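You operate a simulated robot arm through the tools that you are given. There is no shell and no other tool. Be economical: measure what you need, move in short steps, check, and stop when the job is done.

Carry out the task below with a simulated robot arm. There is one attempt and no reset: what you move stays moved.

JOB
Dress the ends of the 25 mm stub and the 32 mm stub.
Fine: turn each in the black pot till its end shows grey and stand it back in its cup.
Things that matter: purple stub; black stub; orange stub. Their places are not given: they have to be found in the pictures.

The check looks at the end state, three seconds after you hand in, the way a careful person would. Anything else that was tipped, shoved, dropped, spilled or broken makes it a failure.

ROBOT AND FRAMES
A 6-joint arm with a two-finger parallel gripper, fixed in place. Base frame: the origin is at the foot of the arm, x ahead of it, y to its left, z up; the work surface is at about z = 866. Lengths are in mm, angles in degrees, forces in N, time in s.
With the tool pointing down near the work surface it reaches from about 260 to 680 mm from the base axis. Its first joint turns from -66.0 to 66.0 degrees. Payload 2.9 kg.
The tool frame sits at the grasp point between the pads (the TCP): z along the fingers, y along the line on which they close. The tips reach 30 mm beyond it. Largest opening 110 mm; finger width 20, thickness 10; the body of the gripper, 48 by 112 mm, starts 55 mm behind the TCP.
Orientation is that of the tool frame in the base frame, as a unit quaternion [w, x, y, z]. With the fingers straight down and closing along the base's y, the tool's x points along the base's -x, its y along +y and its z along -z.

CONTROLS
- The arm moves only by the tool play_rows. Its argument "rows" is a list of rows, each a list of 7 numbers: the shift along the tool's x, y, z in m, then the turn, a rotation vector about the tool's x, y, z in degrees, then the finger opening in m, from 0 to 0.11. In form: [[tx, ty, tz, rx, ry, rz, fingers], ...]. A call has 1 to 10 rows; each row is the pose to reach, as a shift and turn from the pose commanded when the call began, along the tool's axes at that moment. Rows are played at 5 a second. More than 50 mm and 8.6 degrees between two rows, or a gripper value outside its range, and nothing of the call is played. A pose out of reach is approached as far as the arm can. The call stops where the force on the tool passes 50 N (or 10 N more than at its start, if that is more) or the arm is blocked; 0.2 s more then pass. Each finger travels about 108 mm/s and halts on what it meets, pressing with about 24 N; the grip force reading is that of the motor and also rises with nothing between the fingers. The clock runs only during rows and for 0.2 s after the last one: add rows that repeat a pose to give the fingers time. It gives the time, the measured TCP pose, the force on the tool (base axes), the opening and the grip force at its end, in the units of the frame above (readings bear some noise).
- Cameras (640 x 400 px; columns grow to the right, rows downward): "scene" is fixed at [75.5, 430.7, 1386.5]; the picture's right is [-0.68, -0.73, 0.00], its down [-0.34, 0.32, -0.89] and it looks along [0.65, -0.61, -0.46] (base axes); focal length 369 px, centre (320, 200). "wrist" rides on the gripper at [72, 17, -103] in the tool frame; the picture's right is [-0.23, 0.97, 0.00], its down [-0.76, -0.18, -0.62] and it looks along [-0.61, -0.14, 0.78] (tool axes); focal length 222 px, centre (320, 200).
- capture(camera): a new picture of that camera. The clock stands still meanwhile.
- measure_at(camera, pixels): for up to 12 pixels [column, row] of the newest picture of that camera ("zoom" is the newest enlarged one), the place [x, y, z] in the base frame of the surface seen there, good to about 2 mm, but the place of the scene camera against the robot may be out by one fixed shift of up to 25 mm in any direction. The clock stands still meanwhile.
- zoom(camera, box): a new picture of the part [left, top, right, bottom] of that camera's present view, enlarged. The clock stands still meanwhile.
- sign_off(): hands the job in; it is judged then, once.

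Keep the steps short. Do not move on a guess: measure, check each grasp and each placing, and mend mistakes. In all there are 80 turns and 38 pictures (those below and enlarged ones count). Leave the gripper open and the arm clear of the work at the hand-in unless told otherwise, and finish with a single line.

The tools are called after "Emit:" as name(argument=value, ...) on one line, values as JSON. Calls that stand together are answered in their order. play_rows: Moves the arm, as the interface text tells. Its arguments: {"type":"object","properties":{"rows":{"type":"array","items":{"type":"array","items":{"type":"number"}}}},"required":["rows"]} The other tools are called the same way: capture (camera) takes a picture; measure_at (camera, pixels) gives the place of the surface under pixels of a picture; zoom (camera, box) takes an enlarged picture of a part of a camera's view; sign_off () hands the job in.

At the start:

```text
t: 0.0
ee_pos: [444.7, 139.5, 1194.1]
orientation: [0.0, 0.0, 1.0, -0.001]
ft_force: [0.2, -0.3, -0.4]
grip_width: 110.0
finger_force: 0.1
```

scene: 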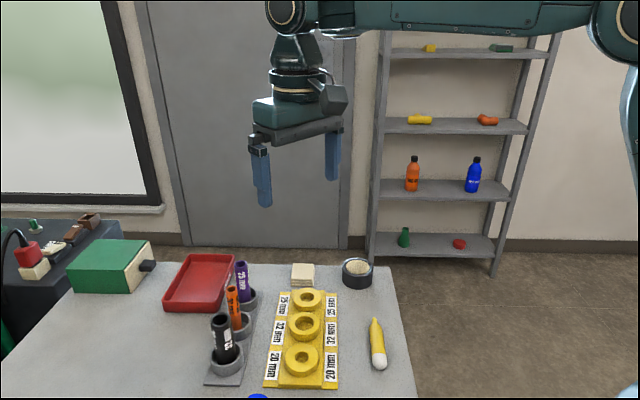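
wrist: 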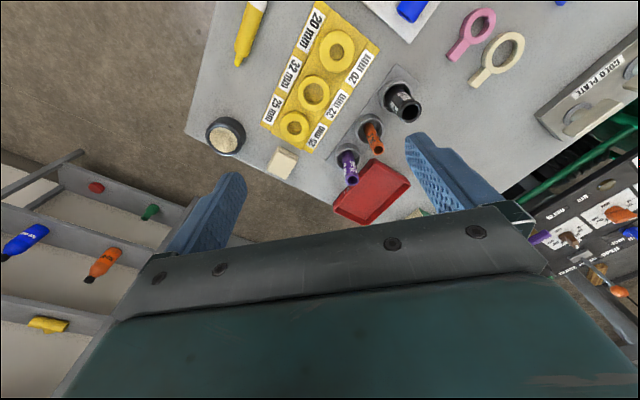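

I see three stubs in cups (purple, orange, black), a yellow gauge block with three rings, and a black pot at about (357,272) in the scene picture. I'll enlarge them to read the labels.

Emit:
zoom(camera="scene", box=[190, 240, 290, 390])

Emit:
zoom(camera="wrist", box=[190, 0, 450, 220])

Emit:
zoom(camera="scene", box=[260, 240, 410, 390])

```text
2.67 times, centred on (240, 315) of scene
```

zoom: 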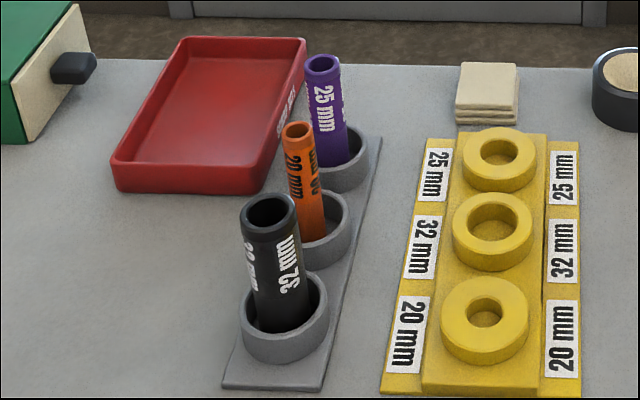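

```text
1.82 times, centred on (320, 110) of wrist
```

zoom: 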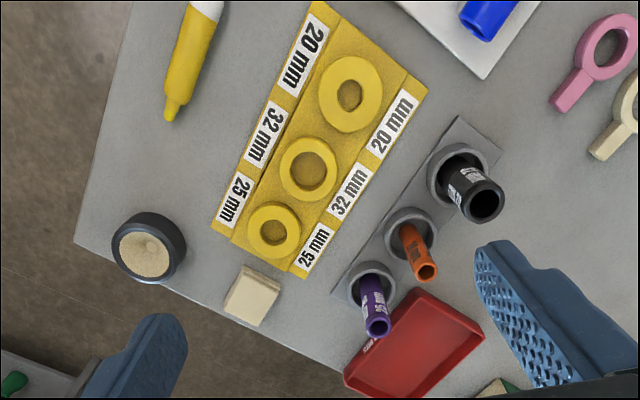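

```text
2.67 times, centred on (335, 315) of scene
```

zoom: 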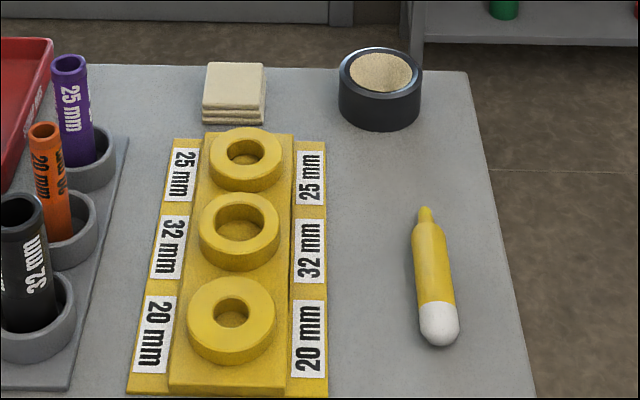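

The purple stub is labelled 25 mm, the black one 32 mm, and orange is 20 mm (leave alone). The pot has a tan abrasive face. I'll measure the stubs, cups and pot with the wrist camera.

Emit:
measure_at(camera="wrist", pixels=[[355, 179], [347, 183], [351, 186], [343, 162], [378, 154], [371, 130], [418, 111], [404, 106], [405, 120], [392, 97], [350, 196], [380, 70]])

Emit:
measure_at(camera="wrist", pixels=[[225, 136], [215, 134], [237, 135], [225, 124], [222, 148], [208, 138], [243, 135], [225, 118], [250, 110], [222, 160], [283, 162], [300, 160]])

Emit:
zoom(camera="wrist", box=[320, 60, 440, 200])

```text
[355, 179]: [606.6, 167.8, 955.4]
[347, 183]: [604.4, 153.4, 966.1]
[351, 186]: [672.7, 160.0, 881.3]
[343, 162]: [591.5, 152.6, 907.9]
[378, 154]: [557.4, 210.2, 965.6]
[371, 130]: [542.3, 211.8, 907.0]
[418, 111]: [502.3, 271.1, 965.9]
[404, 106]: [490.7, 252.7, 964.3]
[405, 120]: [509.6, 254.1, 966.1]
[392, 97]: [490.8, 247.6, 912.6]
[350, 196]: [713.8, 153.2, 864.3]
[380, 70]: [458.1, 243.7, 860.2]
```

```text
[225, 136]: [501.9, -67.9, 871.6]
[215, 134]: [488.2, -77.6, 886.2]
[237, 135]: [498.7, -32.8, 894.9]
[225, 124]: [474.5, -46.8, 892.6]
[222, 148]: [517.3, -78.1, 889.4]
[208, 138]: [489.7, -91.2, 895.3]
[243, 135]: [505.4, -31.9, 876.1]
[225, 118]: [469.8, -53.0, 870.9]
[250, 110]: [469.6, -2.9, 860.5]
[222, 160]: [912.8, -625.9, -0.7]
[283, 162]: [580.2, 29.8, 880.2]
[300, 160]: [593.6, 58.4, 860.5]
```

```text
2.86 times, centred on (380, 130) of wrist
```

zoom: 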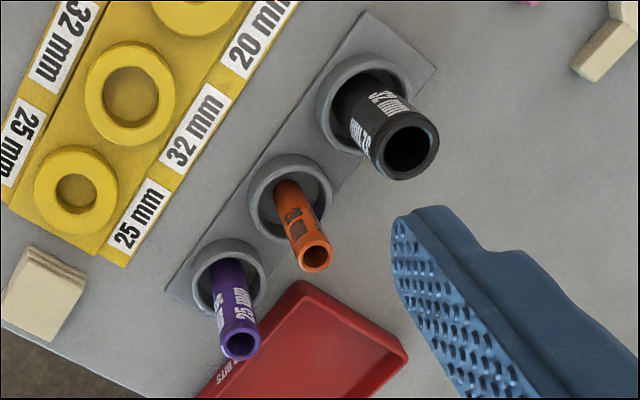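

Table reads about z 861–866; stub tops are about z 966 and the pot has a hollow abrasive dish with the rim about z 895. I'll move above the purple stub in small rows, turning 45° so the fingers close across the row of cups, staying high (z≈1080).

Emit:
play_rows(rows=[[-0.025, 0.003, 0.018, 0, 0, 7.5, 0.11], [-0.05, 0.006, 0.036, 0, 0, 15, 0.11], [-0.075, 0.01, 0.054, 0, 0, 22.5, 0.11], [-0.1, 0.014, 0.072, 0, 0, 30, 0.11], [-0.13, 0.017, 0.09, 0, 0, 37.5, 0.11], [-0.16, 0.02, 0.11, 0, 0, 45, 0.11], [-0.16, 0.02, 0.11, 0, 0, 45, 0.11]])

Emit:
capture(camera="wrist")

```text
t: 1.6
ee_pos: [604.4, 160.3, 1084.8]
orientation: [0.0, 0.383, 0.924, 0.0]
ft_force: [0.0, -0.2, -0.2]
grip_width: 110.0
finger_force: 0.0
```

```text
31 pictures are left
```

wrist: 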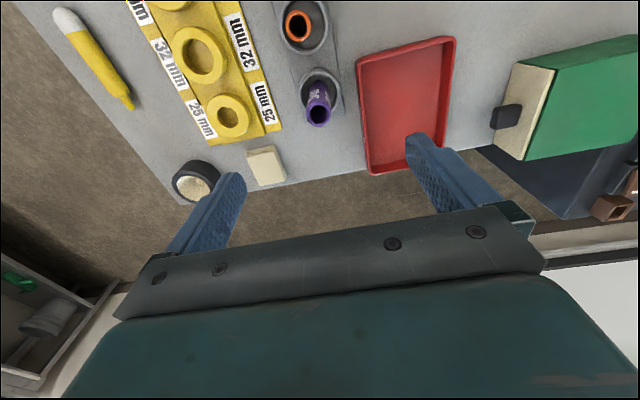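

The purple top shows at about (318,116). Enlarging to measure the stub and its cup.

Emit:
zoom(camera="wrist", box=[264, 60, 376, 130])

```text
5.71 times, centred on (320, 95) of wrist
```

zoom: 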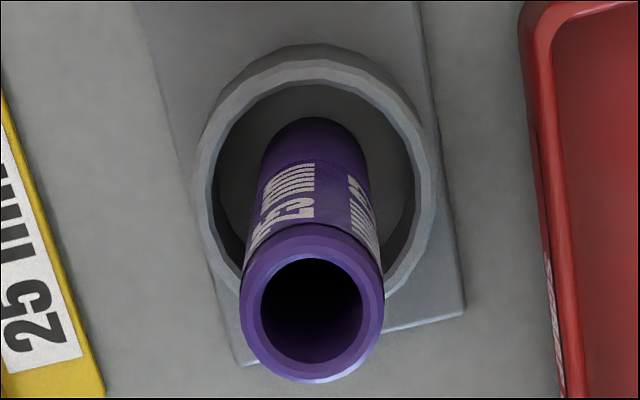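

Emit:
measure_at(camera="zoom", pixels=[[250, 305], [374, 305], [312, 374], [312, 250], [205, 170], [423, 170], [320, 76], [310, 100], [313, 122], [265, 165], [366, 165], [312, 215]])

Emit:
measure_at(camera="wrist", pixels=[[198, 180], [190, 185], [180, 178], [205, 168], [183, 165], [215, 175], [176, 185], [360, 110], [380, 110], [300, 28], [327, 28], [285, 60]])

```text
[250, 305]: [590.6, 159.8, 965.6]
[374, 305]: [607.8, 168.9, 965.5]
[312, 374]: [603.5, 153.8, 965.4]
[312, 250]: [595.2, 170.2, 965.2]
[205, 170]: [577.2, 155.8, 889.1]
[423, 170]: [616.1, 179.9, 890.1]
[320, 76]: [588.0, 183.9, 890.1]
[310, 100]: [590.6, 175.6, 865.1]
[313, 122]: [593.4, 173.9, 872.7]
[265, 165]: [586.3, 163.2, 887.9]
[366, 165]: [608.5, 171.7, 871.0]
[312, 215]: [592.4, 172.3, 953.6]
```

```text
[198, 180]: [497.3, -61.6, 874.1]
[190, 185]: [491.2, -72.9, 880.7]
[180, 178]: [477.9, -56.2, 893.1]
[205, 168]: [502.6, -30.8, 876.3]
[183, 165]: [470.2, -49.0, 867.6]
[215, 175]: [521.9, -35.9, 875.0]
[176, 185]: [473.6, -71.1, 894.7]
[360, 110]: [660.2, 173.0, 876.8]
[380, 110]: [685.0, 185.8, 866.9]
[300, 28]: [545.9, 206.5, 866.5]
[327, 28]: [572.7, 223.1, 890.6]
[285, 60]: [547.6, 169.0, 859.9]
```

Purple stands upright: top centre ≈ (599.3,162.5), z 868–965; cup rim z 890. Go to above it (TCP z≈1000, tips just over the top), opening 70 mm, and check alignment.

Emit:
play_rows(rows=[[0.0059, -0.0017, 0.03, 0, 0, 0, 0.09], [0.0059, -0.0017, 0.06, 0, 0, 0, 0.07], [0.0059, -0.0017, 0.084, 0, 0, 0, 0.07], [0.0059, -0.0017, 0.084, 0, 0, 0, 0.07]])

Emit:
capture(camera="wrist")

```text
t: 2.6
ee_pos: [599.5, 161.5, 999.2]
orientation: [0.0, 0.383, 0.924, 0.001]
ft_force: [-0.1, -0.4, 0.5]
grip_width: 70.0
finger_force: 0.1
```

```text
29 pictures are left
```

wrist: 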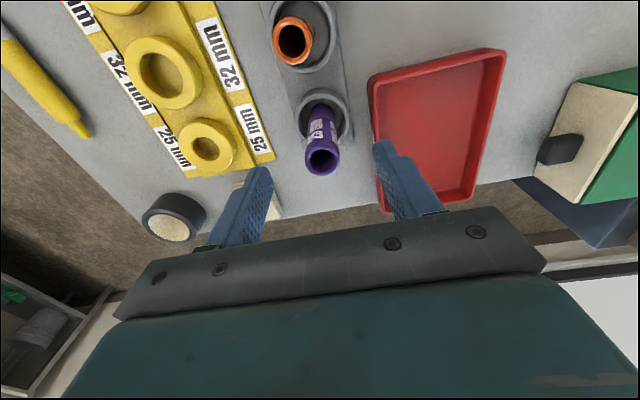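

The purple top (322,156) sits midway between the tips (262,175) and (382,147). Lowering to z≈938, then closing gently.

Emit:
play_rows(rows=[[0, 0, 0.025, 0, 0, 0, 0.07], [0, 0, 0.045, 0, 0, 0, 0.07], [0, 0, 0.061, 0, 0, 0, 0.07], [0, 0, 0.061, 0, 0, 0, 0.05], [0, 0, 0.061, 0, 0, 0, 0.03], [0, 0, 0.061, 0, 0, 0, 0.01], [0, 0, 0.061, 0, 0, 0, 0.01], [0, 0, 0.061, 0, 0, 0, 0.01]])

Emit:
capture(camera="wrist")

```text
t: 4.4
ee_pos: [600.3, 162.0, 940.0]
orientation: [0.0, 0.382, 0.924, 0.0]
ft_force: [-0.1, 0.0, 0.0]
grip_width: 23.7
finger_force: 24.2
```

```text
28 pictures are left
```

wrist: 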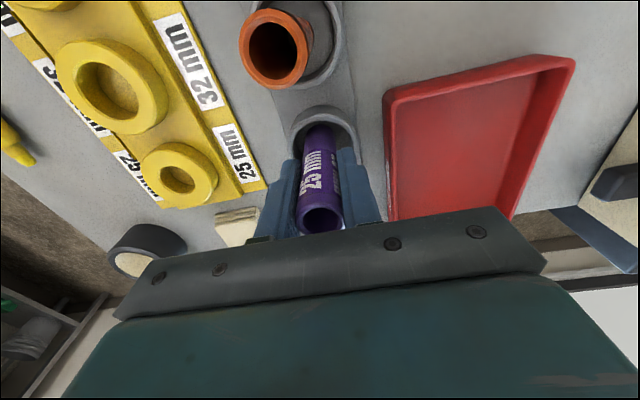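

Gripped at 23.7 mm. Lift straight up 90 mm.

Emit:
play_rows(rows=[[0, 0, -0.015, 0, 0, 0, 0.01], [0, 0, -0.035, 0, 0, 0, 0.01], [0, 0, -0.06, 0, 0, 0, 0.01], [0, 0, -0.09, 0, 0, 0, 0.01], [0, 0, -0.09, 0, 0, 0, 0.01]])

Emit:
zoom(camera="scene", box=[190, 180, 400, 310])

```text
t: 5.6
ee_pos: [599.2, 161.2, 1029.6]
orientation: [0.0, 0.382, 0.924, -0.001]
ft_force: [0.3, 0.7, -0.4]
grip_width: 23.7
finger_force: 24.3
```

```text
3.05 times, centred on (295, 245) of scene
```

zoom: 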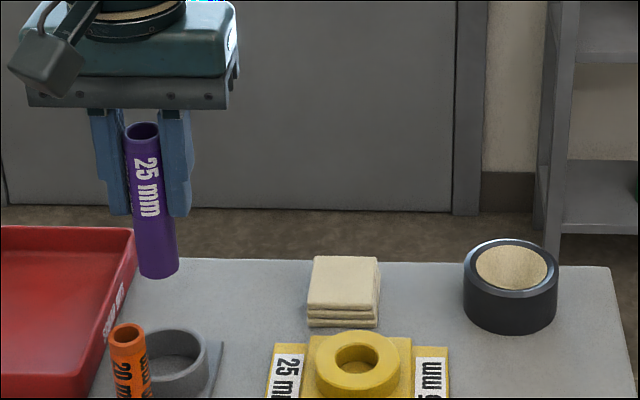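

The stub hangs straight between the fingers. Measuring the pot's dish profile in this view (scene camera has a fixed shift, so I use it only relative to known points).

Emit:
measure_at(camera="zoom", pixels=[[468, 265], [554, 268], [512, 241], [509, 293], [511, 266], [490, 266], [535, 266], [511, 250], [511, 284], [512, 315], [158, 277], [142, 130]])

```text
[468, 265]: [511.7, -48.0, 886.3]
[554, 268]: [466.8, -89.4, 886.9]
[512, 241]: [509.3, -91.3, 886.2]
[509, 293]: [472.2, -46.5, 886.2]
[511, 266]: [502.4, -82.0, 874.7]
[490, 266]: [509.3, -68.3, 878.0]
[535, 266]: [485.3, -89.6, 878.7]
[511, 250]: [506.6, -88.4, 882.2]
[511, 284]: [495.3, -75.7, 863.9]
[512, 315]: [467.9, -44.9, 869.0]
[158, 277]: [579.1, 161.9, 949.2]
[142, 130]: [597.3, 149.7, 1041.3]
```

The pot is a hollow abrasive dish, deepest in the middle. Carry the stub high (bottom ≈ z 958) to slightly beyond the pot so the wrist camera gets an unobstructed look.

Emit:
play_rows(rows=[[-0.018, -0.033, 0, 0, 0, 0, 0.01], [-0.036, -0.066, 0, 0, 0, 0, 0.01], [-0.054, -0.099, 0, 0, 0, 0, 0.01], [-0.072, -0.132, 0, 0, 0, 0, 0.01], [-0.09, -0.165, 0, 0, 0, 0, 0.01], [-0.108, -0.198, 0, 0, 0, 0, 0.01], [-0.1248, -0.2316, 0, 0, 0, 0, 0.01], [-0.1248, -0.2316, 0, 0, 0, 0, 0.01]])

Emit:
capture(camera="wrist")

```text
t: 7.4
ee_pos: [526.7, -90.5, 1030.5]
orientation: [0.001, 0.383, 0.924, -0.001]
ft_force: [0.5, -0.5, -0.3]
grip_width: 23.7
finger_force: 24.1
```

```text
26 pictures are left
```

wrist: 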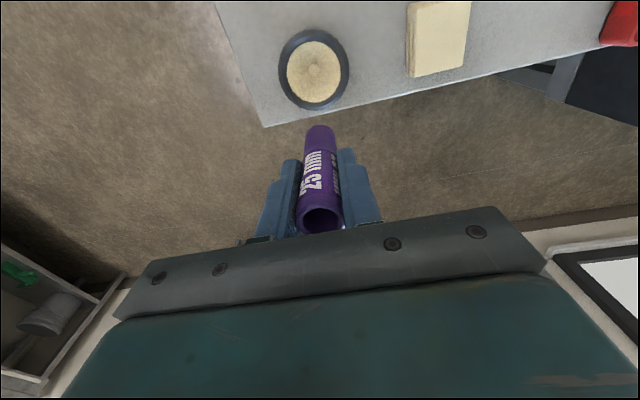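

Pot clearly visible at (314,72). Measuring its rim and dish.

Emit:
zoom(camera="wrist", box=[254, 30, 374, 115])

Emit:
measure_at(camera="wrist", pixels=[[282, 74], [346, 70], [314, 33], [314, 107], [314, 75], [314, 62], [300, 74], [328, 74], [314, 88], [314, 98], [291, 74], [337, 73]])

```text
4.71 times, centred on (314, 72) of wrist
```

zoom: 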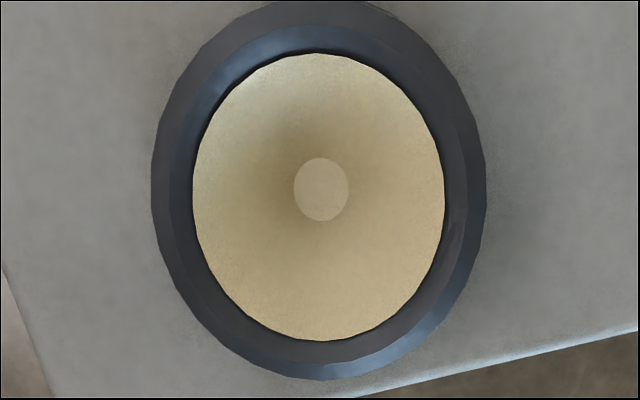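

```text
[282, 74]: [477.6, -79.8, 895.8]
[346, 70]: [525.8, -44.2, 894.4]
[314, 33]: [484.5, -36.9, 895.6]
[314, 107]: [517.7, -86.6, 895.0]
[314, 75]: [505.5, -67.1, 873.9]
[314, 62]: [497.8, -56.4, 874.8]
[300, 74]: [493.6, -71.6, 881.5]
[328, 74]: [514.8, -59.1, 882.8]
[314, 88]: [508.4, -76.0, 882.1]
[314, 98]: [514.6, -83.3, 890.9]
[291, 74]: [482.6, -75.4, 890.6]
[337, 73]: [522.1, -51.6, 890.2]
```

The dish is a cone: centre ≈ (501.5,-62), rim z 895, contact for the 25 mm end expected around z 880. Repeat the pose for a fresh reading before positioning.

Emit:
play_rows(rows=[[0, 0, 0, 0, 0, 0, 0.01], [0, 0, 0, 0, 0, 0, 0.01]])

Emit:
measure_at(camera="wrist", pixels=[[300, 220], [340, 220], [320, 229], [320, 208], [306, 130], [333, 130], [319, 126], [319, 150]])

```text
t: 8.0
ee_pos: [526.2, -90.7, 1030.7]
orientation: [0.001, 0.382, 0.924, 0.0]
ft_force: [-0.4, 0.8, -0.2]
grip_width: 24.0
finger_force: 23.5
```

```text
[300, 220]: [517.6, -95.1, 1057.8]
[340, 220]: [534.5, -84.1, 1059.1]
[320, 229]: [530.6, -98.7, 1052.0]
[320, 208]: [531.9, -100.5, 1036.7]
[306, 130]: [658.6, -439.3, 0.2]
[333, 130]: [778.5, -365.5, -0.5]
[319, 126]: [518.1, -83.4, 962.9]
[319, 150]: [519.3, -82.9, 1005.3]
```

Stub centre is really at ≈(526.3,-91). Move over the dish centre and lower to ~13 mm above expected contact, then check.

Emit:
play_rows(rows=[[0.019, 0.0015, 0, 0, 0, 0, 0.01], [0.038, 0.003, 0, 0, 0, 0, 0.01], [0.038, 0.003, 0.025, 0, 0, 0, 0.01], [0.038, 0.003, 0.045, 0, 0, 0, 0.01], [0.038, 0.003, 0.055, 0, 0, 0, 0.01], [0.038, 0.003, 0.062, 0, 0, 0, 0.01], [0.038, 0.003, 0.062, 0, 0, 0, 0.01]])

Emit:
capture(camera="wrist")

Emit:
zoom(camera="scene", box=[310, 200, 410, 300])

```text
t: 9.6
ee_pos: [499.1, -61.5, 967.2]
orientation: [0.0, 0.382, 0.924, 0.0]
ft_force: [0.1, 0.2, -0.1]
grip_width: 23.6
finger_force: 23.9
```

```text
24 pictures are left
```

wrist: 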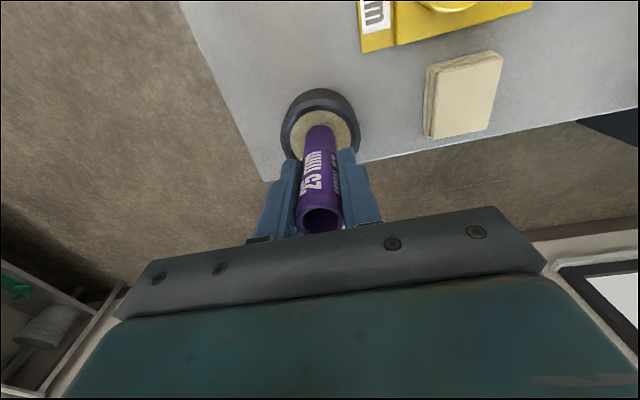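

```text
4.00 times, centred on (360, 250) of scene
```

zoom: 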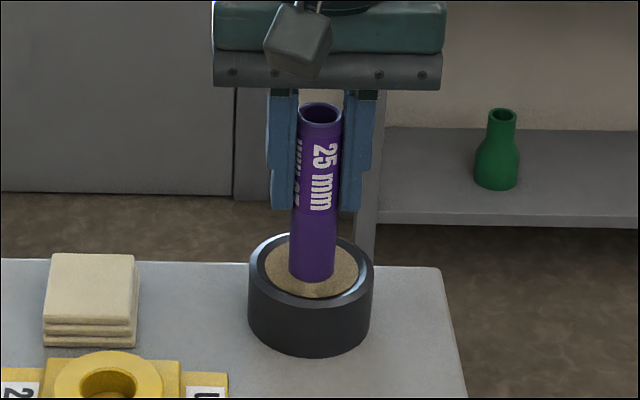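

Well centred by eye. Take another reading and measure stub and rim here.

Emit:
play_rows(rows=[[0, 0, 0, 0, 0, 0, 0.01], [0, 0, 0, 0, 0, 0, 0.01]])

Emit:
measure_at(camera="wrist", pixels=[[300, 220], [340, 220], [320, 232], [319, 128], [319, 136], [319, 150], [284, 130], [356, 128], [318, 89], [318, 97], [289, 130], [351, 128]])

```text
t: 10.2
ee_pos: [500.4, -60.9, 968.5]
orientation: [0.0, 0.383, 0.924, 0.0]
ft_force: [-0.8, 0.3, -0.2]
grip_width: 23.9
finger_force: 23.4
```

```text
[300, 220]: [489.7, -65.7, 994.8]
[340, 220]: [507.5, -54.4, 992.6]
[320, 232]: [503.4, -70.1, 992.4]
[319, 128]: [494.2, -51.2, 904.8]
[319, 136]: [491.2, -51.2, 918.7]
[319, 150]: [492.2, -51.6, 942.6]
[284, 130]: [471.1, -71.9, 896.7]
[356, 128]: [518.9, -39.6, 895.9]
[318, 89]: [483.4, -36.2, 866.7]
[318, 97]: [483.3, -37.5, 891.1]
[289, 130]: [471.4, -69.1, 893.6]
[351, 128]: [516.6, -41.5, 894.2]
```

Along the finger line it's centred; the other way it's about 1.5 mm short. Correct that and descend 12 mm, reading force.

Emit:
play_rows(rows=[[-0.0015, 0, 0.004, 0, 0, 0, 0.01], [-0.0015, 0, 0.008, 0, 0, 0, 0.01], [-0.0015, 0, 0.011, 0, 0, 0, 0.01], [-0.0015, 0, 0.013, 0, 0, 0, 0.01], [-0.0015, 0, 0.013, 0, 0, 0, 0.01]])

```text
t: 11.4
ee_pos: [500.9, -61.5, 955.4]
orientation: [0.0, 0.382, 0.924, 0.0]
ft_force: [0.5, -0.2, -0.3]
grip_width: 23.6
finger_force: 23.8
```

No contact yet. Continue 1 mm at a time for a few millimetres.

Emit:
play_rows(rows=[[0, 0, 0.001, 0, 0, 0, 0.01], [0, 0, 0.002, 0, 0, 0, 0.01], [0, 0, 0.003, 0, 0, 0, 0.01], [0, 0, 0.003, 0, 0, 0, 0.01]])

```text
t: 12.4
ee_pos: [501.3, -63.1, 953.7]
orientation: [0.003, 0.383, 0.924, 0.0]
ft_force: [0.5, -4.1, 13.4]
grip_width: 23.8
finger_force: 23.9
```

Contact at 13 N, with a small −y push meaning the dish centre lies ~1 mm toward −y. Correct that and turn −80° about the tool axis under this pressure.

Emit:
play_rows(rows=[[-0.0007, -0.0007, 0, 0, 0, -8, 0.01], [-0.0007, -0.0007, 0, 0, 0, -16, 0.01], [-0.0007, -0.0007, 0, 0, 0, -24, 0.01], [-0.0007, -0.0007, 0, 0, 0, -32, 0.01], [-0.0007, -0.0007, 0, 0, 0, -40, 0.01], [-0.0007, -0.0007, 0, 0, 0, -48, 0.01], [-0.0007, -0.0007, 0, 0, 0, -56, 0.01], [-0.0007, -0.0007, 0, 0, 0, -64, 0.01], [-0.0007, -0.0007, 0, 0, 0, -72, 0.01], [-0.0007, -0.0007, 0, 0, 0, -80, 0.01]])

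```text
t: 14.6
ee_pos: [501.0, -63.0, 952.7]
orientation: [0.0, -0.302, 0.953, 0.0]
ft_force: [4.3, -9.5, 15.2]
grip_width: 24.1
finger_force: 23.9
```

Turned 80° at 15 N. There is still a sideways push of −9.5 N in y; shift ~1 mm more that way and turn back +80°.

Emit:
play_rows(rows=[[0.0002, -0.0011, 0, 0, 0, 8, 0.01], [0.0002, -0.0011, 0, 0, 0, 16, 0.01], [0.0002, -0.0011, 0, 0, 0, 24, 0.01], [0.0002, -0.0011, 0, 0, 0, 32, 0.01], [0.0002, -0.0011, 0, 0, 0, 40, 0.01], [0.0002, -0.0011, 0, 0, 0, 48, 0.01], [0.0002, -0.0011, 0, 0, 0, 56, 0.01], [0.0002, -0.0011, 0, 0, 0, 64, 0.01], [0.0002, -0.0011, 0, 0, 0, 72, 0.01], [0.0002, -0.0011, 0, 0, 0, 80, 0.01]])

Emit:
zoom(camera="scene", box=[320, 210, 400, 300])

```text
t: 16.8
ee_pos: [501.1, -63.5, 952.3]
orientation: [0.0, 0.383, 0.924, -0.001]
ft_force: [-1.9, 10.9, 14.8]
grip_width: 23.6
finger_force: 23.7
```

```text
4.44 times, centred on (360, 255) of scene
```

zoom: 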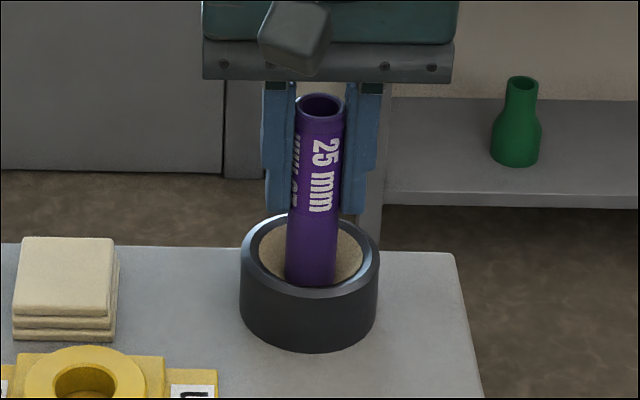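

Sideways force flipped sign (we're within ~0.5 mm of centre). Lift the stub straight out, to inspect its end.

Emit:
play_rows(rows=[[0, 0, -0.01, 0, 0, 0, 0.01], [0, 0, -0.03, 0, 0, 0, 0.01], [0, 0, -0.06, 0, 0, 0, 0.01], [0, 0, -0.1, 0, 0, 0, 0.01], [0, 0, -0.14, 0, 0, 0, 0.01], [0, 0, -0.18, 0, 0, 0, 0.01], [0, 0, -0.18, 0, 0, 0, 0.01]])

Emit:
zoom(camera="scene", box=[320, 130, 400, 220])

```text
t: 18.4
ee_pos: [501.4, -62.1, 1130.2]
orientation: [0.001, 0.383, 0.924, 0.0]
ft_force: [1.1, -0.8, 0.4]
grip_width: 23.7
finger_force: 24.2
```

```text
4.44 times, centred on (360, 175) of scene
```

zoom: 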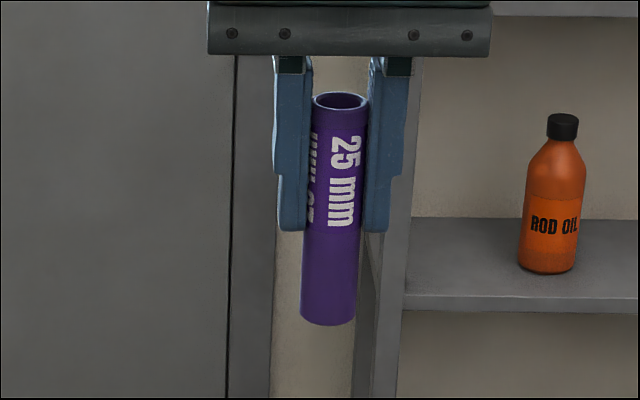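

No grey on the side; I need to see the end face. Tilt the tool so the lower end swings toward the scene camera.

Emit:
play_rows(rows=[[0, 0, 0, 0, 8, 0, 0.01], [0, 0, 0, 0, 16, 0, 0.01], [0, 0, 0, 0, 24, 0, 0.01], [0, 0, 0, 0, 32, 0, 0.01], [0, 0, 0, 0, 40, 0, 0.01], [0, 0, 0, 0, 48, 0, 0.01], [0, 0, 0, 0, 56, 0, 0.01], [0, 0, 0, 0, 56, 0, 0.01]])

Emit:
zoom(camera="scene", box=[310, 110, 410, 220])

```text
t: 20.2
ee_pos: [495.8, -70.8, 1126.3]
orientation: [-0.058, 0.382, 0.922, 0.031]
ft_force: [1.1, -0.1, 0.1]
grip_width: 23.8
finger_force: 24.2
out of reach, approached as far as the arm can: row 2, 3, 4, 5, 6, 7, 8
```

```text
3.64 times, centred on (360, 165) of scene
```

zoom: 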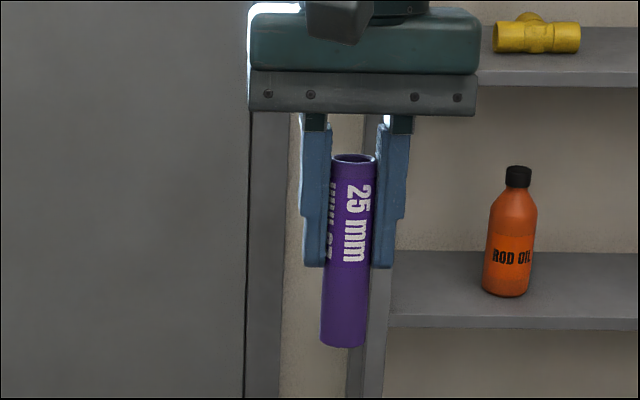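

That tilt is limited to about 8°. Undo it first (one row of −8°) and see from which pose the commands count.

Emit:
play_rows(rows=[[0, 0, 0, 0, -7.6, 0, 0.01], [0, 0, 0, 0, -7.6, 0, 0.01]])

```text
t: 20.8
ee_pos: [496.3, -71.2, 1126.6]
orientation: [0.004, 0.383, 0.924, 0.006]
ft_force: [-0.9, 0.9, -0.6]
grip_width: 23.6
finger_force: 23.6
out of reach, approached as far as the arm can: row 1
```

Back upright. Now tilt sideways about the radial axis, so the lower end swings to +y toward the camera.

Emit:
play_rows(rows=[[0, 0, 0, -6.3, 4.9, 0, 0.01], [0, 0, 0, -12.6, 9.8, 0, 0.01], [0, 0, 0, -18.9, 14.8, 0, 0.01], [0, 0, 0, -25.1, 19.7, 0, 0.01], [0, 0, 0, -31.4, 24.6, 0, 0.01], [0, 0, 0, -37.7, 29.5, 0, 0.01], [0, 0, 0, -44, 34.4, 0, 0.01], [0, 0, 0, -44, 34.4, 0, 0.01]])

Emit:
capture(camera="scene")

```text
t: 22.6
ee_pos: [470.6, -22.6, 1077.0]
orientation: [-0.121, 0.338, 0.815, 0.455]
ft_force: [-0.5, 0.1, 0.4]
grip_width: 23.7
finger_force: 23.7
out of reach, approached as far as the arm can: row 4, 5, 6, 7, 8
```

```text
19 pictures are left
```

scene: 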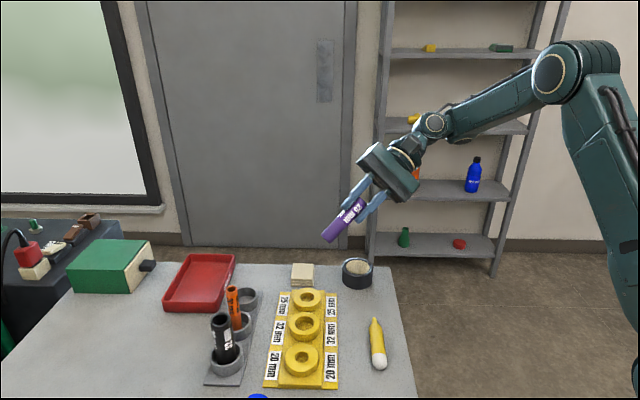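

The tilt worked. Enlarge the end at (328,236).

Emit:
zoom(camera="scene", box=[308, 213, 358, 253])

```text
10.00 times, centred on (333, 233) of scene
```

zoom: 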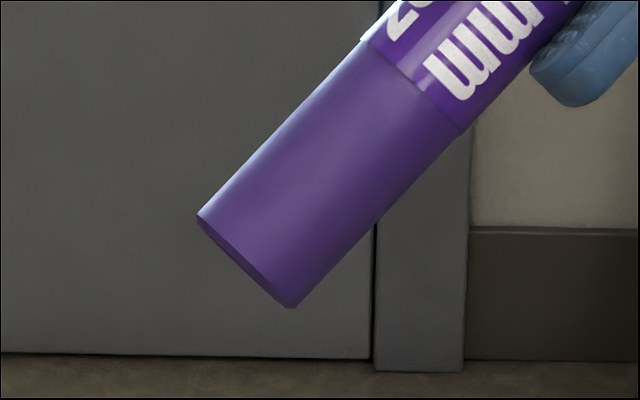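

Still purple at the end edge — not dressed yet. Untilt, then do more turning with more pressure.

Emit:
play_rows(rows=[[0, 0, 0, 6.3, -4.9, 0, 0.01], [0, 0, 0, 12.6, -9.8, 0, 0.01], [0, 0, 0, 18.9, -14.8, 0, 0.01], [0, 0, 0, 25.1, -19.7, 0, 0.01], [0, 0, 0, 31.4, -24.6, 0, 0.01], [0, 0, 0, 37.7, -29.5, 0, 0.01], [0, 0, 0, 44, -34.4, 0, 0.01], [0, 0, 0, 44, -34.4, 0, 0.01]])

```text
t: 24.4
ee_pos: [469.7, -19.5, 1074.9]
orientation: [0.002, 0.382, 0.924, 0.005]
ft_force: [-0.1, 1.3, -0.1]
grip_width: 23.8
finger_force: 23.9
```

Upright again within 0.6°. Correct that and move back over the dish, stopping ~15 mm above contact.

Emit:
play_rows(rows=[[-0.027, -0.0045, 0, 0.65, 0, 0, 0.01], [-0.0532, -0.0086, 0, 0.65, 0, 0, 0.01], [-0.0532, -0.0086, 0.035, 0.65, 0, 0, 0.01], [-0.0532, -0.0086, 0.07, 0.65, 0, 0, 0.01], [-0.0532, -0.0086, 0.09, 0.65, 0, 0, 0.01], [-0.0532, -0.0086, 0.105, 0.65, 0, 0, 0.01], [-0.0532, -0.0086, 0.105, 0.65, 0, 0, 0.01], [-0.0532, -0.0086, 0.105, 0.65, 0, 0, 0.01]])

```text
t: 26.2
ee_pos: [501.9, -62.8, 970.3]
orientation: [0.002, 0.383, 0.924, 0.0]
ft_force: [-0.5, 2.8, 22.3]
grip_width: 24.2
finger_force: 23.4
```

22 N already at z 970, though contact was at 953.7 before — unexpected. Look before doing anything.

Emit:
capture(camera="wrist")

Emit:
zoom(camera="scene", box=[310, 200, 410, 300])

```text
17 pictures are left
```

wrist: 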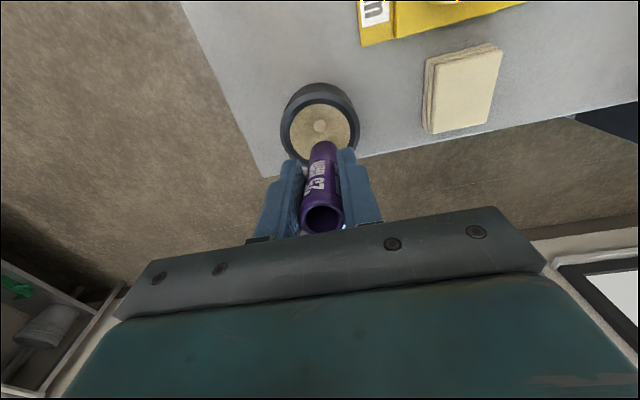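

```text
4.00 times, centred on (360, 250) of scene
```

zoom: 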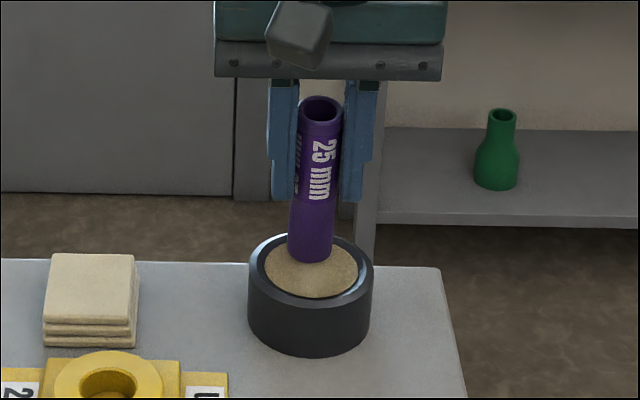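

The stub has tipped in the grip and its end rests on the rear rim. Lift 40 mm and measure its lean.

Emit:
play_rows(rows=[[0, 0, -0.02, 0, 0, 0, 0.01], [0, 0, -0.04, 0, 0, 0, 0.01], [0, 0, -0.04, 0, 0, 0, 0.01]])

Emit:
capture(camera="wrist")

Emit:
zoom(camera="wrist", box=[240, 90, 400, 240])

```text
t: 27.0
ee_pos: [501.4, -63.2, 1010.2]
orientation: [-0.001, 0.384, 0.923, 0.0]
ft_force: [0.6, -1.1, 0.0]
grip_width: 23.9
finger_force: 24.2
```

```text
15 pictures are left
```

wrist: 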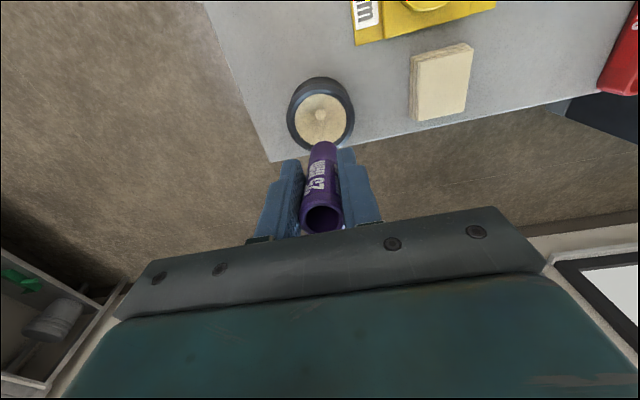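

```text
2.67 times, centred on (320, 165) of wrist
```

zoom: 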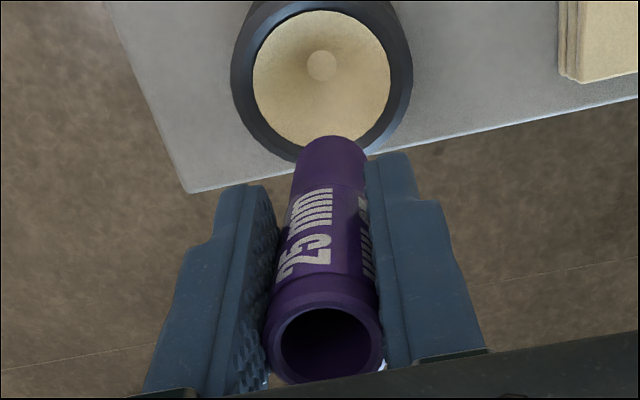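

Emit:
measure_at(camera="zoom", pixels=[[268, 335], [380, 335], [325, 302], [325, 379], [333, 139], [329, 180], [325, 230], [322, 280], [300, 160], [366, 160], [275, 270], [377, 270]])

```text
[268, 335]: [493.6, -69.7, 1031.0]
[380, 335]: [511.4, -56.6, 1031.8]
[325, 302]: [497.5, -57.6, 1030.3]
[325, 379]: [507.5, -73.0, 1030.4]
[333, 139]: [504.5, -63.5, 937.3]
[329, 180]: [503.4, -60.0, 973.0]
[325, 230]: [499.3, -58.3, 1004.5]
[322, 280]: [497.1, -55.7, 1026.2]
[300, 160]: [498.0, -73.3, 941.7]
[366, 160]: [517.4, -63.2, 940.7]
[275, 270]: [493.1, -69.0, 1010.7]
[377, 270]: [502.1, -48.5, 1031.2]
```

The stub slid ~5 mm in the pads and leans 7° (lower end outward along tool −x). Best mend: stand it back in its empty cup, release, and regrasp cleanly. Lift a bit and carry it back above its cup, offset for the lean.

Emit:
play_rows(rows=[[0, 0, -0.028, 0, 0, 0, 0.01], [0.015, 0.033, -0.028, 0, 0, 0, 0.01], [0.03, 0.066, -0.028, 0, 0, 0, 0.01], [0.045, 0.099, -0.028, 0, 0, 0, 0.01], [0.06, 0.132, -0.028, 0, 0, 0, 0.01], [0.075, 0.165, -0.028, 0, 0, 0, 0.01], [0.09, 0.197, -0.028, 0, 0, 0, 0.01], [0.1048, 0.2294, -0.028, 0, 0, 0, 0.01], [0.1048, 0.2294, -0.028, 0, 0, 0, 0.01], [0.1048, 0.2294, -0.028, 0, 0, 0, 0.01]])

Emit:
capture(camera="wrist")

```text
t: 29.2
ee_pos: [590.1, 173.0, 1040.4]
orientation: [0.0, 0.383, 0.924, 0.0]
ft_force: [0.0, 0.7, 0.1]
grip_width: 23.9
finger_force: 23.8
```

```text
13 pictures are left
```

wrist: 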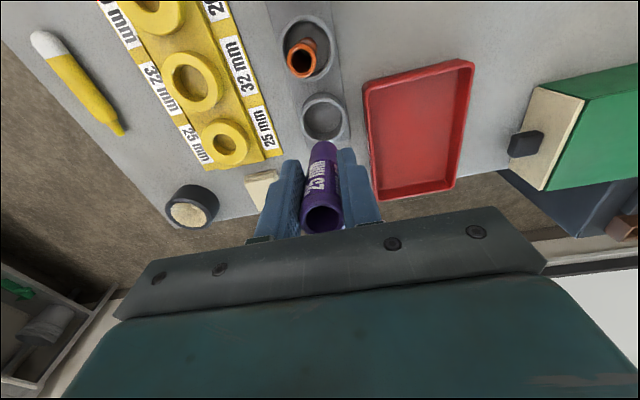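

Cup at (323,118), stub end at (323,145). Measure both to set the drop position.

Emit:
measure_at(camera="wrist", pixels=[[323, 144], [321, 160], [320, 190], [302, 118], [345, 118], [323, 96], [323, 118], [323, 126], [304, 222], [342, 222], [275, 150], [300, 85]])

```text
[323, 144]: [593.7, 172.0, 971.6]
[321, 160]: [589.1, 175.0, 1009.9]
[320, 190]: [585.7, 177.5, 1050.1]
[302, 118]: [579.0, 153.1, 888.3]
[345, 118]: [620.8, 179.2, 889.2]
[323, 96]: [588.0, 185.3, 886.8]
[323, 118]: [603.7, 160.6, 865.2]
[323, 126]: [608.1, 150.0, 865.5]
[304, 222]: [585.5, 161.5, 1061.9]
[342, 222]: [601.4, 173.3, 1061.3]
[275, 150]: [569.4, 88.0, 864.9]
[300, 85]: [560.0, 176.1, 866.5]
```

Stub end centre ≈(602,163.5), cup centre ≈(600.5,164): aligned. Lower 88 mm, to just above the cup floor.

Emit:
play_rows(rows=[[0.001, -0.001, 0.03, 0, 0, 0, 0.01], [0.001, -0.001, 0.055, 0, 0, 0, 0.01], [0.001, -0.001, 0.075, 0, 0, 0, 0.01], [0.001, -0.001, 0.085, 0, 0, 0, 0.01], [0.001, -0.001, 0.091, 0, 0, 0, 0.01], [0.001, -0.001, 0.091, 0, 0, 0, 0.01]])

```text
t: 30.6
ee_pos: [588.0, 172.0, 949.0]
orientation: [0.0, 0.383, 0.924, 0.0]
ft_force: [-0.4, 0.1, 0.4]
grip_width: 23.7
finger_force: 24.3
```

No contact yet. Down 1 mm steps until light contact.

Emit:
play_rows(rows=[[0, 0, 0.001, 0, 0, 0, 0.01], [0, 0, 0.002, 0, 0, 0, 0.01], [0, 0, 0.003, 0, 0, 0, 0.01], [0, 0, 0.0035, 0, 0, 0, 0.01], [0, 0, 0.0035, 0, 0, 0, 0.01]])

```text
t: 31.8
ee_pos: [589.5, 171.8, 945.9]
orientation: [0.001, 0.384, 0.923, 0.0]
ft_force: [-0.9, -0.6, 4.9]
grip_width: 23.7
finger_force: 24.0
```

Contact at ~5 N. Open gently to 34 mm so the stub settles upright within the fingers.

Emit:
play_rows(rows=[[0, 0, 0, 0, 0, 0, 0.024], [0, 0, 0, 0, 0, 0, 0.026], [0, 0, 0, 0, 0, 0, 0.03], [0, 0, 0, 0, 0, 0, 0.034], [0, 0, 0, 0, 0, 0, 0.034], [0, 0, 0, 0, 0, 0, 0.034]])

Emit:
capture(camera="wrist")

```text
t: 33.2
ee_pos: [589.2, 172.4, 943.7]
orientation: [0.0, 0.383, 0.924, -0.001]
ft_force: [-0.2, -0.7, -0.4]
grip_width: 34.3
finger_force: 0.0
```

```text
12 pictures are left
```

wrist: 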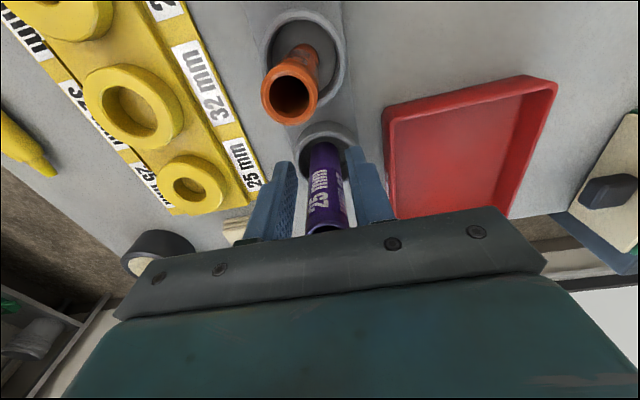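

The stub seems upright; measure it for a clean regrasp.

Emit:
measure_at(camera="wrist", pixels=[[323, 145], [322, 160], [322, 180], [323, 200], [310, 150], [336, 150], [305, 222], [346, 222], [325, 222], [325, 227]])

```text
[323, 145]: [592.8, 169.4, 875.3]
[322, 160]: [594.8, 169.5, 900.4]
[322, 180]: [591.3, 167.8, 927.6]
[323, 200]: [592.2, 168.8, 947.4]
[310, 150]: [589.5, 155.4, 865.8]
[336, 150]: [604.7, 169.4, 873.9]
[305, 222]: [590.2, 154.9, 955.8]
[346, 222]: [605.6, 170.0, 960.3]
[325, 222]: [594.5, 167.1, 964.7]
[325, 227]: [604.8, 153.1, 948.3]
```

Upright with centre ≈(600.8,160.3). Slide the open fingers 16.6 mm along tool −x, lower 8 mm, and grip on centre.

Emit:
play_rows(rows=[[-0.008, 0, 0, 0, 0, 0, 0.036], [-0.0166, 0, 0, 0, 0, 0, 0.036], [-0.0166, 0, 0.005, 0, 0, 0, 0.036], [-0.0166, 0, 0.009, 0, 0, 0, 0.036], [-0.0166, 0, 0.009, 0, 0, 0, 0.028], [-0.0166, 0, 0.009, 0, 0, 0, 0.02], [-0.0166, 0, 0.009, 0, 0, 0, 0.0], [-0.0166, 0, 0.009, 0, 0, 0, 0.0], [-0.0166, 0, 0.009, 0, 0, 0, 0.0]])

```text
t: 35.2
ee_pos: [601.6, 162.0, 935.5]
orientation: [0.0, 0.383, 0.924, 0.0]
ft_force: [-0.8, -0.4, 0.3]
grip_width: 24.0
finger_force: 24.0
```

Gripped at 24.0 mm. Lift 90 mm and carry to over the dish centre.

Emit:
play_rows(rows=[[0, 0, -0.025, 0, 0, 0, 0], [0, 0, -0.06, 0, 0, 0, 0], [0, 0, -0.09, 0, 0, 0, 0], [-0.0147, -0.0383, -0.09, 0, 0, 0, 0], [-0.0294, -0.0765, -0.09, 0, 0, 0, 0], [-0.044, -0.1148, -0.09, 0, 0, 0, 0], [-0.0587, -0.1531, -0.09, 0, 0, 0, 0], [-0.0734, -0.1913, -0.09, 0, 0, 0, 0], [-0.0881, -0.2296, -0.09, 0, 0, 0, 0], [-0.0881, -0.2296, -0.09, 0, 0, 0, 0]])

Emit:
play_rows(rows=[[0, 0, 0, 0, 0, 0, 0], [0, 0, 0, 0, 0, 0, 0]])

```text
t: 37.4
ee_pos: [500.9, -62.7, 1024.4]
orientation: [0.0, 0.384, 0.924, 0.0]
ft_force: [0.0, -0.1, -0.5]
grip_width: 23.6
finger_force: 23.7
```

```text
t: 38.0
ee_pos: [502.2, -62.7, 1024.8]
orientation: [0.001, 0.384, 0.924, 0.0]
ft_force: [0.2, 0.3, -0.4]
grip_width: 23.7
finger_force: 23.9
```

Over the dish at ≈(501.5,-62.7). Lower to z≈953.5.

Emit:
play_rows(rows=[[0, 0, 0.025, 0, 0, 0, 0], [0, 0, 0.045, 0, 0, 0, 0], [0, 0, 0.058, 0, 0, 0, 0], [0, 0, 0.066, 0, 0, 0, 0], [0, 0, 0.071, 0, 0, 0, 0], [0, 0, 0.071, 0, 0, 0, 0]])

Emit:
play_rows(rows=[[0, 0, 0.001, 0, 0, 0, 0], [0, 0, 0.002, 0, 0, 0, 0], [0, 0, 0.003, 0, 0, 0, 0], [0, 0, 0.003, 0, 0, 0, 0]])

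```text
t: 39.4
ee_pos: [500.2, -64.8, 954.0]
orientation: [0.0, 0.384, 0.923, 0.0]
ft_force: [0.3, 0.6, -0.8]
grip_width: 23.7
finger_force: 23.5
```

```text
t: 40.4
ee_pos: [500.2, -64.0, 952.0]
orientation: [0.0, 0.384, 0.923, 0.001]
ft_force: [-0.1, 0.8, 0.5]
grip_width: 23.9
finger_force: 24.4
```

Emit:
play_rows(rows=[[0, 0, 0.001, 0, 0, 0, 0], [0, 0, 0.002, 0, 0, 0, 0], [0, 0, 0.002, 0, 0, 0, 0]])

```text
t: 41.2
ee_pos: [501.7, -62.8, 949.0]
orientation: [0.001, 0.383, 0.924, 0.001]
ft_force: [0.0, 6.0, 8.4]
grip_width: 23.9
finger_force: 23.7
```

Contact: 8 N down, +6 N in y, so move ~0.8 mm to +y and press 0.8 mm more.

Emit:
play_rows(rows=[[0.0006, 0.0006, 0.0004, 0, 0, 0, 0], [0.0006, 0.0006, 0.0008, 0, 0, 0, 0], [0.0006, 0.0006, 0.0008, 0, 0, 0, 0]])

```text
t: 42.0
ee_pos: [500.0, -62.3, 948.7]
orientation: [0.001, 0.383, 0.924, 0.001]
ft_force: [-1.7, 6.8, 17.5]
grip_width: 24.0
finger_force: 23.4
```

17.5 N. Nudge +0.6 mm in y and turn −80°.

Emit:
play_rows(rows=[[0.0004, 0.0004, 0, 0, 0, -8, 0], [0.0004, 0.0004, 0, 0, 0, -16, 0], [0.0004, 0.0004, 0, 0, 0, -24, 0], [0.0004, 0.0004, 0, 0, 0, -32, 0], [0.0004, 0.0004, 0, 0, 0, -40, 0], [0.0004, 0.0004, 0, 0, 0, -48, 0], [0.0004, 0.0004, 0, 0, 0, -56, 0], [0.0004, 0.0004, 0, 0, 0, -64, 0], [0.0004, 0.0004, 0, 0, 0, -72, 0], [0.0004, 0.0004, 0, 0, 0, -80, 0]])

```text
t: 44.2
ee_pos: [500.1, -64.7, 948.1]
orientation: [0.001, -0.301, 0.954, -0.001]
ft_force: [1.6, -13.9, 18.1]
grip_width: 24.1
finger_force: 24.0
```

Pressure steady at 18 N, but side force now −14 N in y; follow with −0.9 mm in y, then turn back +80° with y easing back.

Emit:
play_rows(rows=[[0.0005, -0.0007, 0, 0, 0, 0, 0], [0.0005, -0.0007, 0, 0, 0, 8, 0], [0.0004, -0.0006, 0, 0, 0, 16, 0], [0.0004, -0.0006, 0, 0, 0, 24, 0], [0.0003, -0.0004, 0, 0, 0, 32, 0], [0.0003, -0.0004, 0, 0, 0, 40, 0], [0.0002, -0.0003, 0, 0, 0, 48, 0], [0.0002, -0.0003, 0, 0, 0, 56, 0], [0.0001, -0.0002, 0, 0, 0, 64, 0], [0.0001, -0.0002, 0, 0, 0, 72, 0]])

```text
t: 46.4
ee_pos: [499.8, -63.2, 949.2]
orientation: [0.0, 0.319, 0.948, 0.0]
ft_force: [7.9, -1.8, 5.8]
grip_width: 23.7
finger_force: 23.8
```

Pressure fell to 6 N. Press 1 mm more, nudge +0.7 mm x, turn −72° with y easing −0.8 mm.

Emit:
play_rows(rows=[[-0.0006, 0.0004, 0.0005, 0, 0, 0, 0], [-0.0006, 0.0004, 0.001, 0, 0, -8, 0], [-0.0006, 0.0003, 0.001, 0, 0, -16, 0], [-0.0007, 0.0002, 0.001, 0, 0, -24, 0], [-0.0008, 0.0001, 0.001, 0, 0, -32, 0], [-0.0008, 0, 0.001, 0, 0, -40, 0], [-0.0009, -0.0001, 0.001, 0, 0, -48, 0], [-0.001, -0.0002, 0.001, 0, 0, -56, 0], [-0.001, -0.0002, 0.001, 0, 0, -64, 0], [-0.0011, -0.0002, 0.001, 0, 0, -72, 0]])

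```text
t: 48.6
ee_pos: [502.0, -64.8, 949.6]
orientation: [0.001, -0.301, 0.954, -0.001]
ft_force: [-1.2, -4.8, 7.1]
grip_width: 23.9
finger_force: 23.6
```

7 N; press 1.2 mm more, nudge −y 0.4, and turn +80°.

Emit:
play_rows(rows=[[0.0002, -0.0003, 0.0006, 0, 0, 0, 0], [0.0002, -0.0003, 0.0012, 0, 0, 8, 0], [0.0002, -0.0003, 0.0012, 0, 0, 16, 0], [0.0001, -0.0002, 0.0012, 0, 0, 24, 0], [0.0001, -0.0001, 0.0012, 0, 0, 32, 0], [0, 0, 0.0012, 0, 0, 40, 0], [0, 0.0001, 0.0012, 0, 0, 48, 0], [-0.0001, 0.0002, 0.0012, 0, 0, 56, 0], [-0.0001, 0.0002, 0.0012, 0, 0, 64, 0], [-0.0001, 0.0003, 0.0012, 0, 0, 72, 0]])

```text
t: 50.8
ee_pos: [501.9, -64.3, 945.8]
orientation: [0.001, 0.319, 0.948, 0.001]
ft_force: [3.8, -0.4, 16.1]
grip_width: 23.8
finger_force: 24.5
```

16 N, well centred. One more −72° at this pressure.

Emit:
play_rows(rows=[[-0.0002, 0, 0, 0, 0, -8, 0], [-0.0002, 0, 0, 0, 0, -16, 0], [-0.0003, 0, 0, 0, 0, -24, 0], [-0.0004, -0.0001, 0, 0, 0, -32, 0], [-0.0004, -0.0002, 0, 0, 0, -40, 0], [-0.0005, -0.0003, 0, 0, 0, -48, 0], [-0.0005, -0.0004, 0, 0, 0, -56, 0], [-0.0006, -0.0005, 0, 0, 0, -64, 0], [-0.0006, -0.0006, 0, 0, 0, -72, 0], [-0.0006, -0.0006, 0, 0, 0, -72, 0]])

Emit:
play_rows(rows=[[0.0002, -0.0002, 0, 0, 0, 8, 0], [0.0002, -0.0002, 0, 0, 0, 16, 0], [0.0002, -0.0002, 0, 0, 0, 24, 0], [0.0001, -0.0001, 0, 0, 0, 32, 0], [0, 0.0001, 0, 0, 0, 40, 0], [0, 0.0002, 0, 0, 0, 48, 0], [-0.0001, 0.0003, 0, 0, 0, 56, 0], [-0.0001, 0.0004, 0, 0, 0, 64, 0], [-0.0002, 0.0005, 0, 0, 0, 72, 0], [-0.0002, 0.0005, 0, 0, 0, 80, 0]])

```text
t: 53.0
ee_pos: [501.0, -62.2, 946.3]
orientation: [0.0, -0.3, 0.954, -0.001]
ft_force: [5.4, -0.3, 6.7]
grip_width: 24.0
finger_force: 24.0
```

```text
t: 55.2
ee_pos: [500.9, -63.3, 946.3]
orientation: [0.0, 0.385, 0.923, 0.0]
ft_force: [8.0, 5.8, 9.2]
grip_width: 23.8
finger_force: 23.8
```

Lift clear and move to the roomier spot (≈465,-15,1085) where the tilt was reachable.

Emit:
play_rows(rows=[[0, 0, -0.01, 0, 0, 0, 0], [0, 0, -0.03, 0, 0, 0, 0], [0, 0, -0.06, 0, 0, 0, 0], [0.015, 0.002, -0.085, 0, 0, 0, 0], [0.03, 0.004, -0.105, 0, 0, 0, 0], [0.045, 0.006, -0.125, 0, 0, 0, 0], [0.0594, 0.0085, -0.139, 0, 0, 0, 0], [0.0594, 0.0085, -0.139, 0, 0, 0, 0]])

Emit:
play_rows(rows=[[0, 0, 0, -6, 5, 0, 0], [0, 0, 0, -12, 10, 0, 0], [0, 0, 0, -18, 15, 0, 0], [0, 0, 0, -24, 20, 0, 0], [0, 0, 0, -30, 25, 0, 0], [0, 0, 0, -36, 30, 0, 0], [0, 0, 0, -42, 35, 0, 0], [0, 0, 0, -42, 35, 0, 0]])

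Emit:
zoom(camera="scene", box=[280, 180, 380, 260])

```text
t: 57.0
ee_pos: [464.4, -15.3, 1085.3]
orientation: [0.0, 0.384, 0.923, 0.0]
ft_force: [0.6, 0.5, -0.1]
grip_width: 24.0
finger_force: 24.0
```

```text
t: 58.8
ee_pos: [462.6, -13.6, 1083.8]
orientation: [-0.134, 0.341, 0.821, 0.437]
ft_force: [0.4, 0.8, -0.5]
grip_width: 23.7
finger_force: 23.9
```

```text
5.00 times, centred on (330, 220) of scene
```

zoom: 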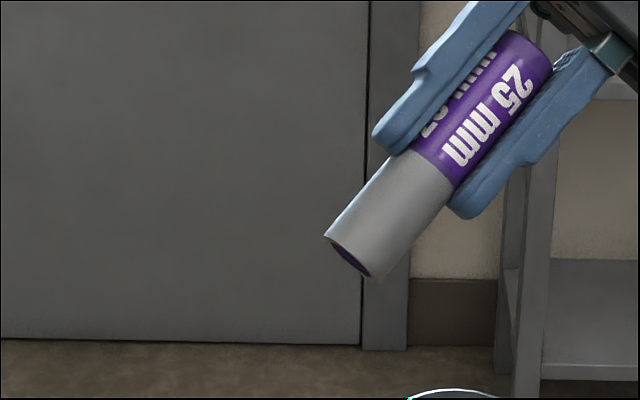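

The lower end is now grey — dressed. (It shows on the side, so no tilt is needed next time.) Untilt.

Emit:
play_rows(rows=[[0, 0, 0, 6, -5, 0, 0], [0, 0, 0, 12, -10, 0, 0], [0, 0, 0, 18, -15, 0, 0], [0, 0, 0, 24, -20, 0, 0], [0, 0, 0, 30, -25, 0, 0], [0, 0, 0, 36, -30, 0, 0], [0, 0, 0, 42, -35, 0, 0], [0, 0, 0, 42, -35, 0, 0]])

Emit:
capture(camera="wrist")

```text
t: 60.6
ee_pos: [464.1, -15.6, 1085.9]
orientation: [0.001, 0.383, 0.924, -0.001]
ft_force: [-0.7, 0.1, 0.1]
grip_width: 23.8
finger_force: 24.2
```

```text
10 pictures are left
```

wrist: 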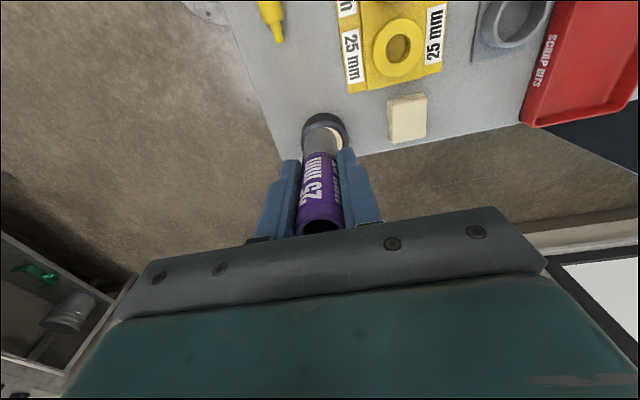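

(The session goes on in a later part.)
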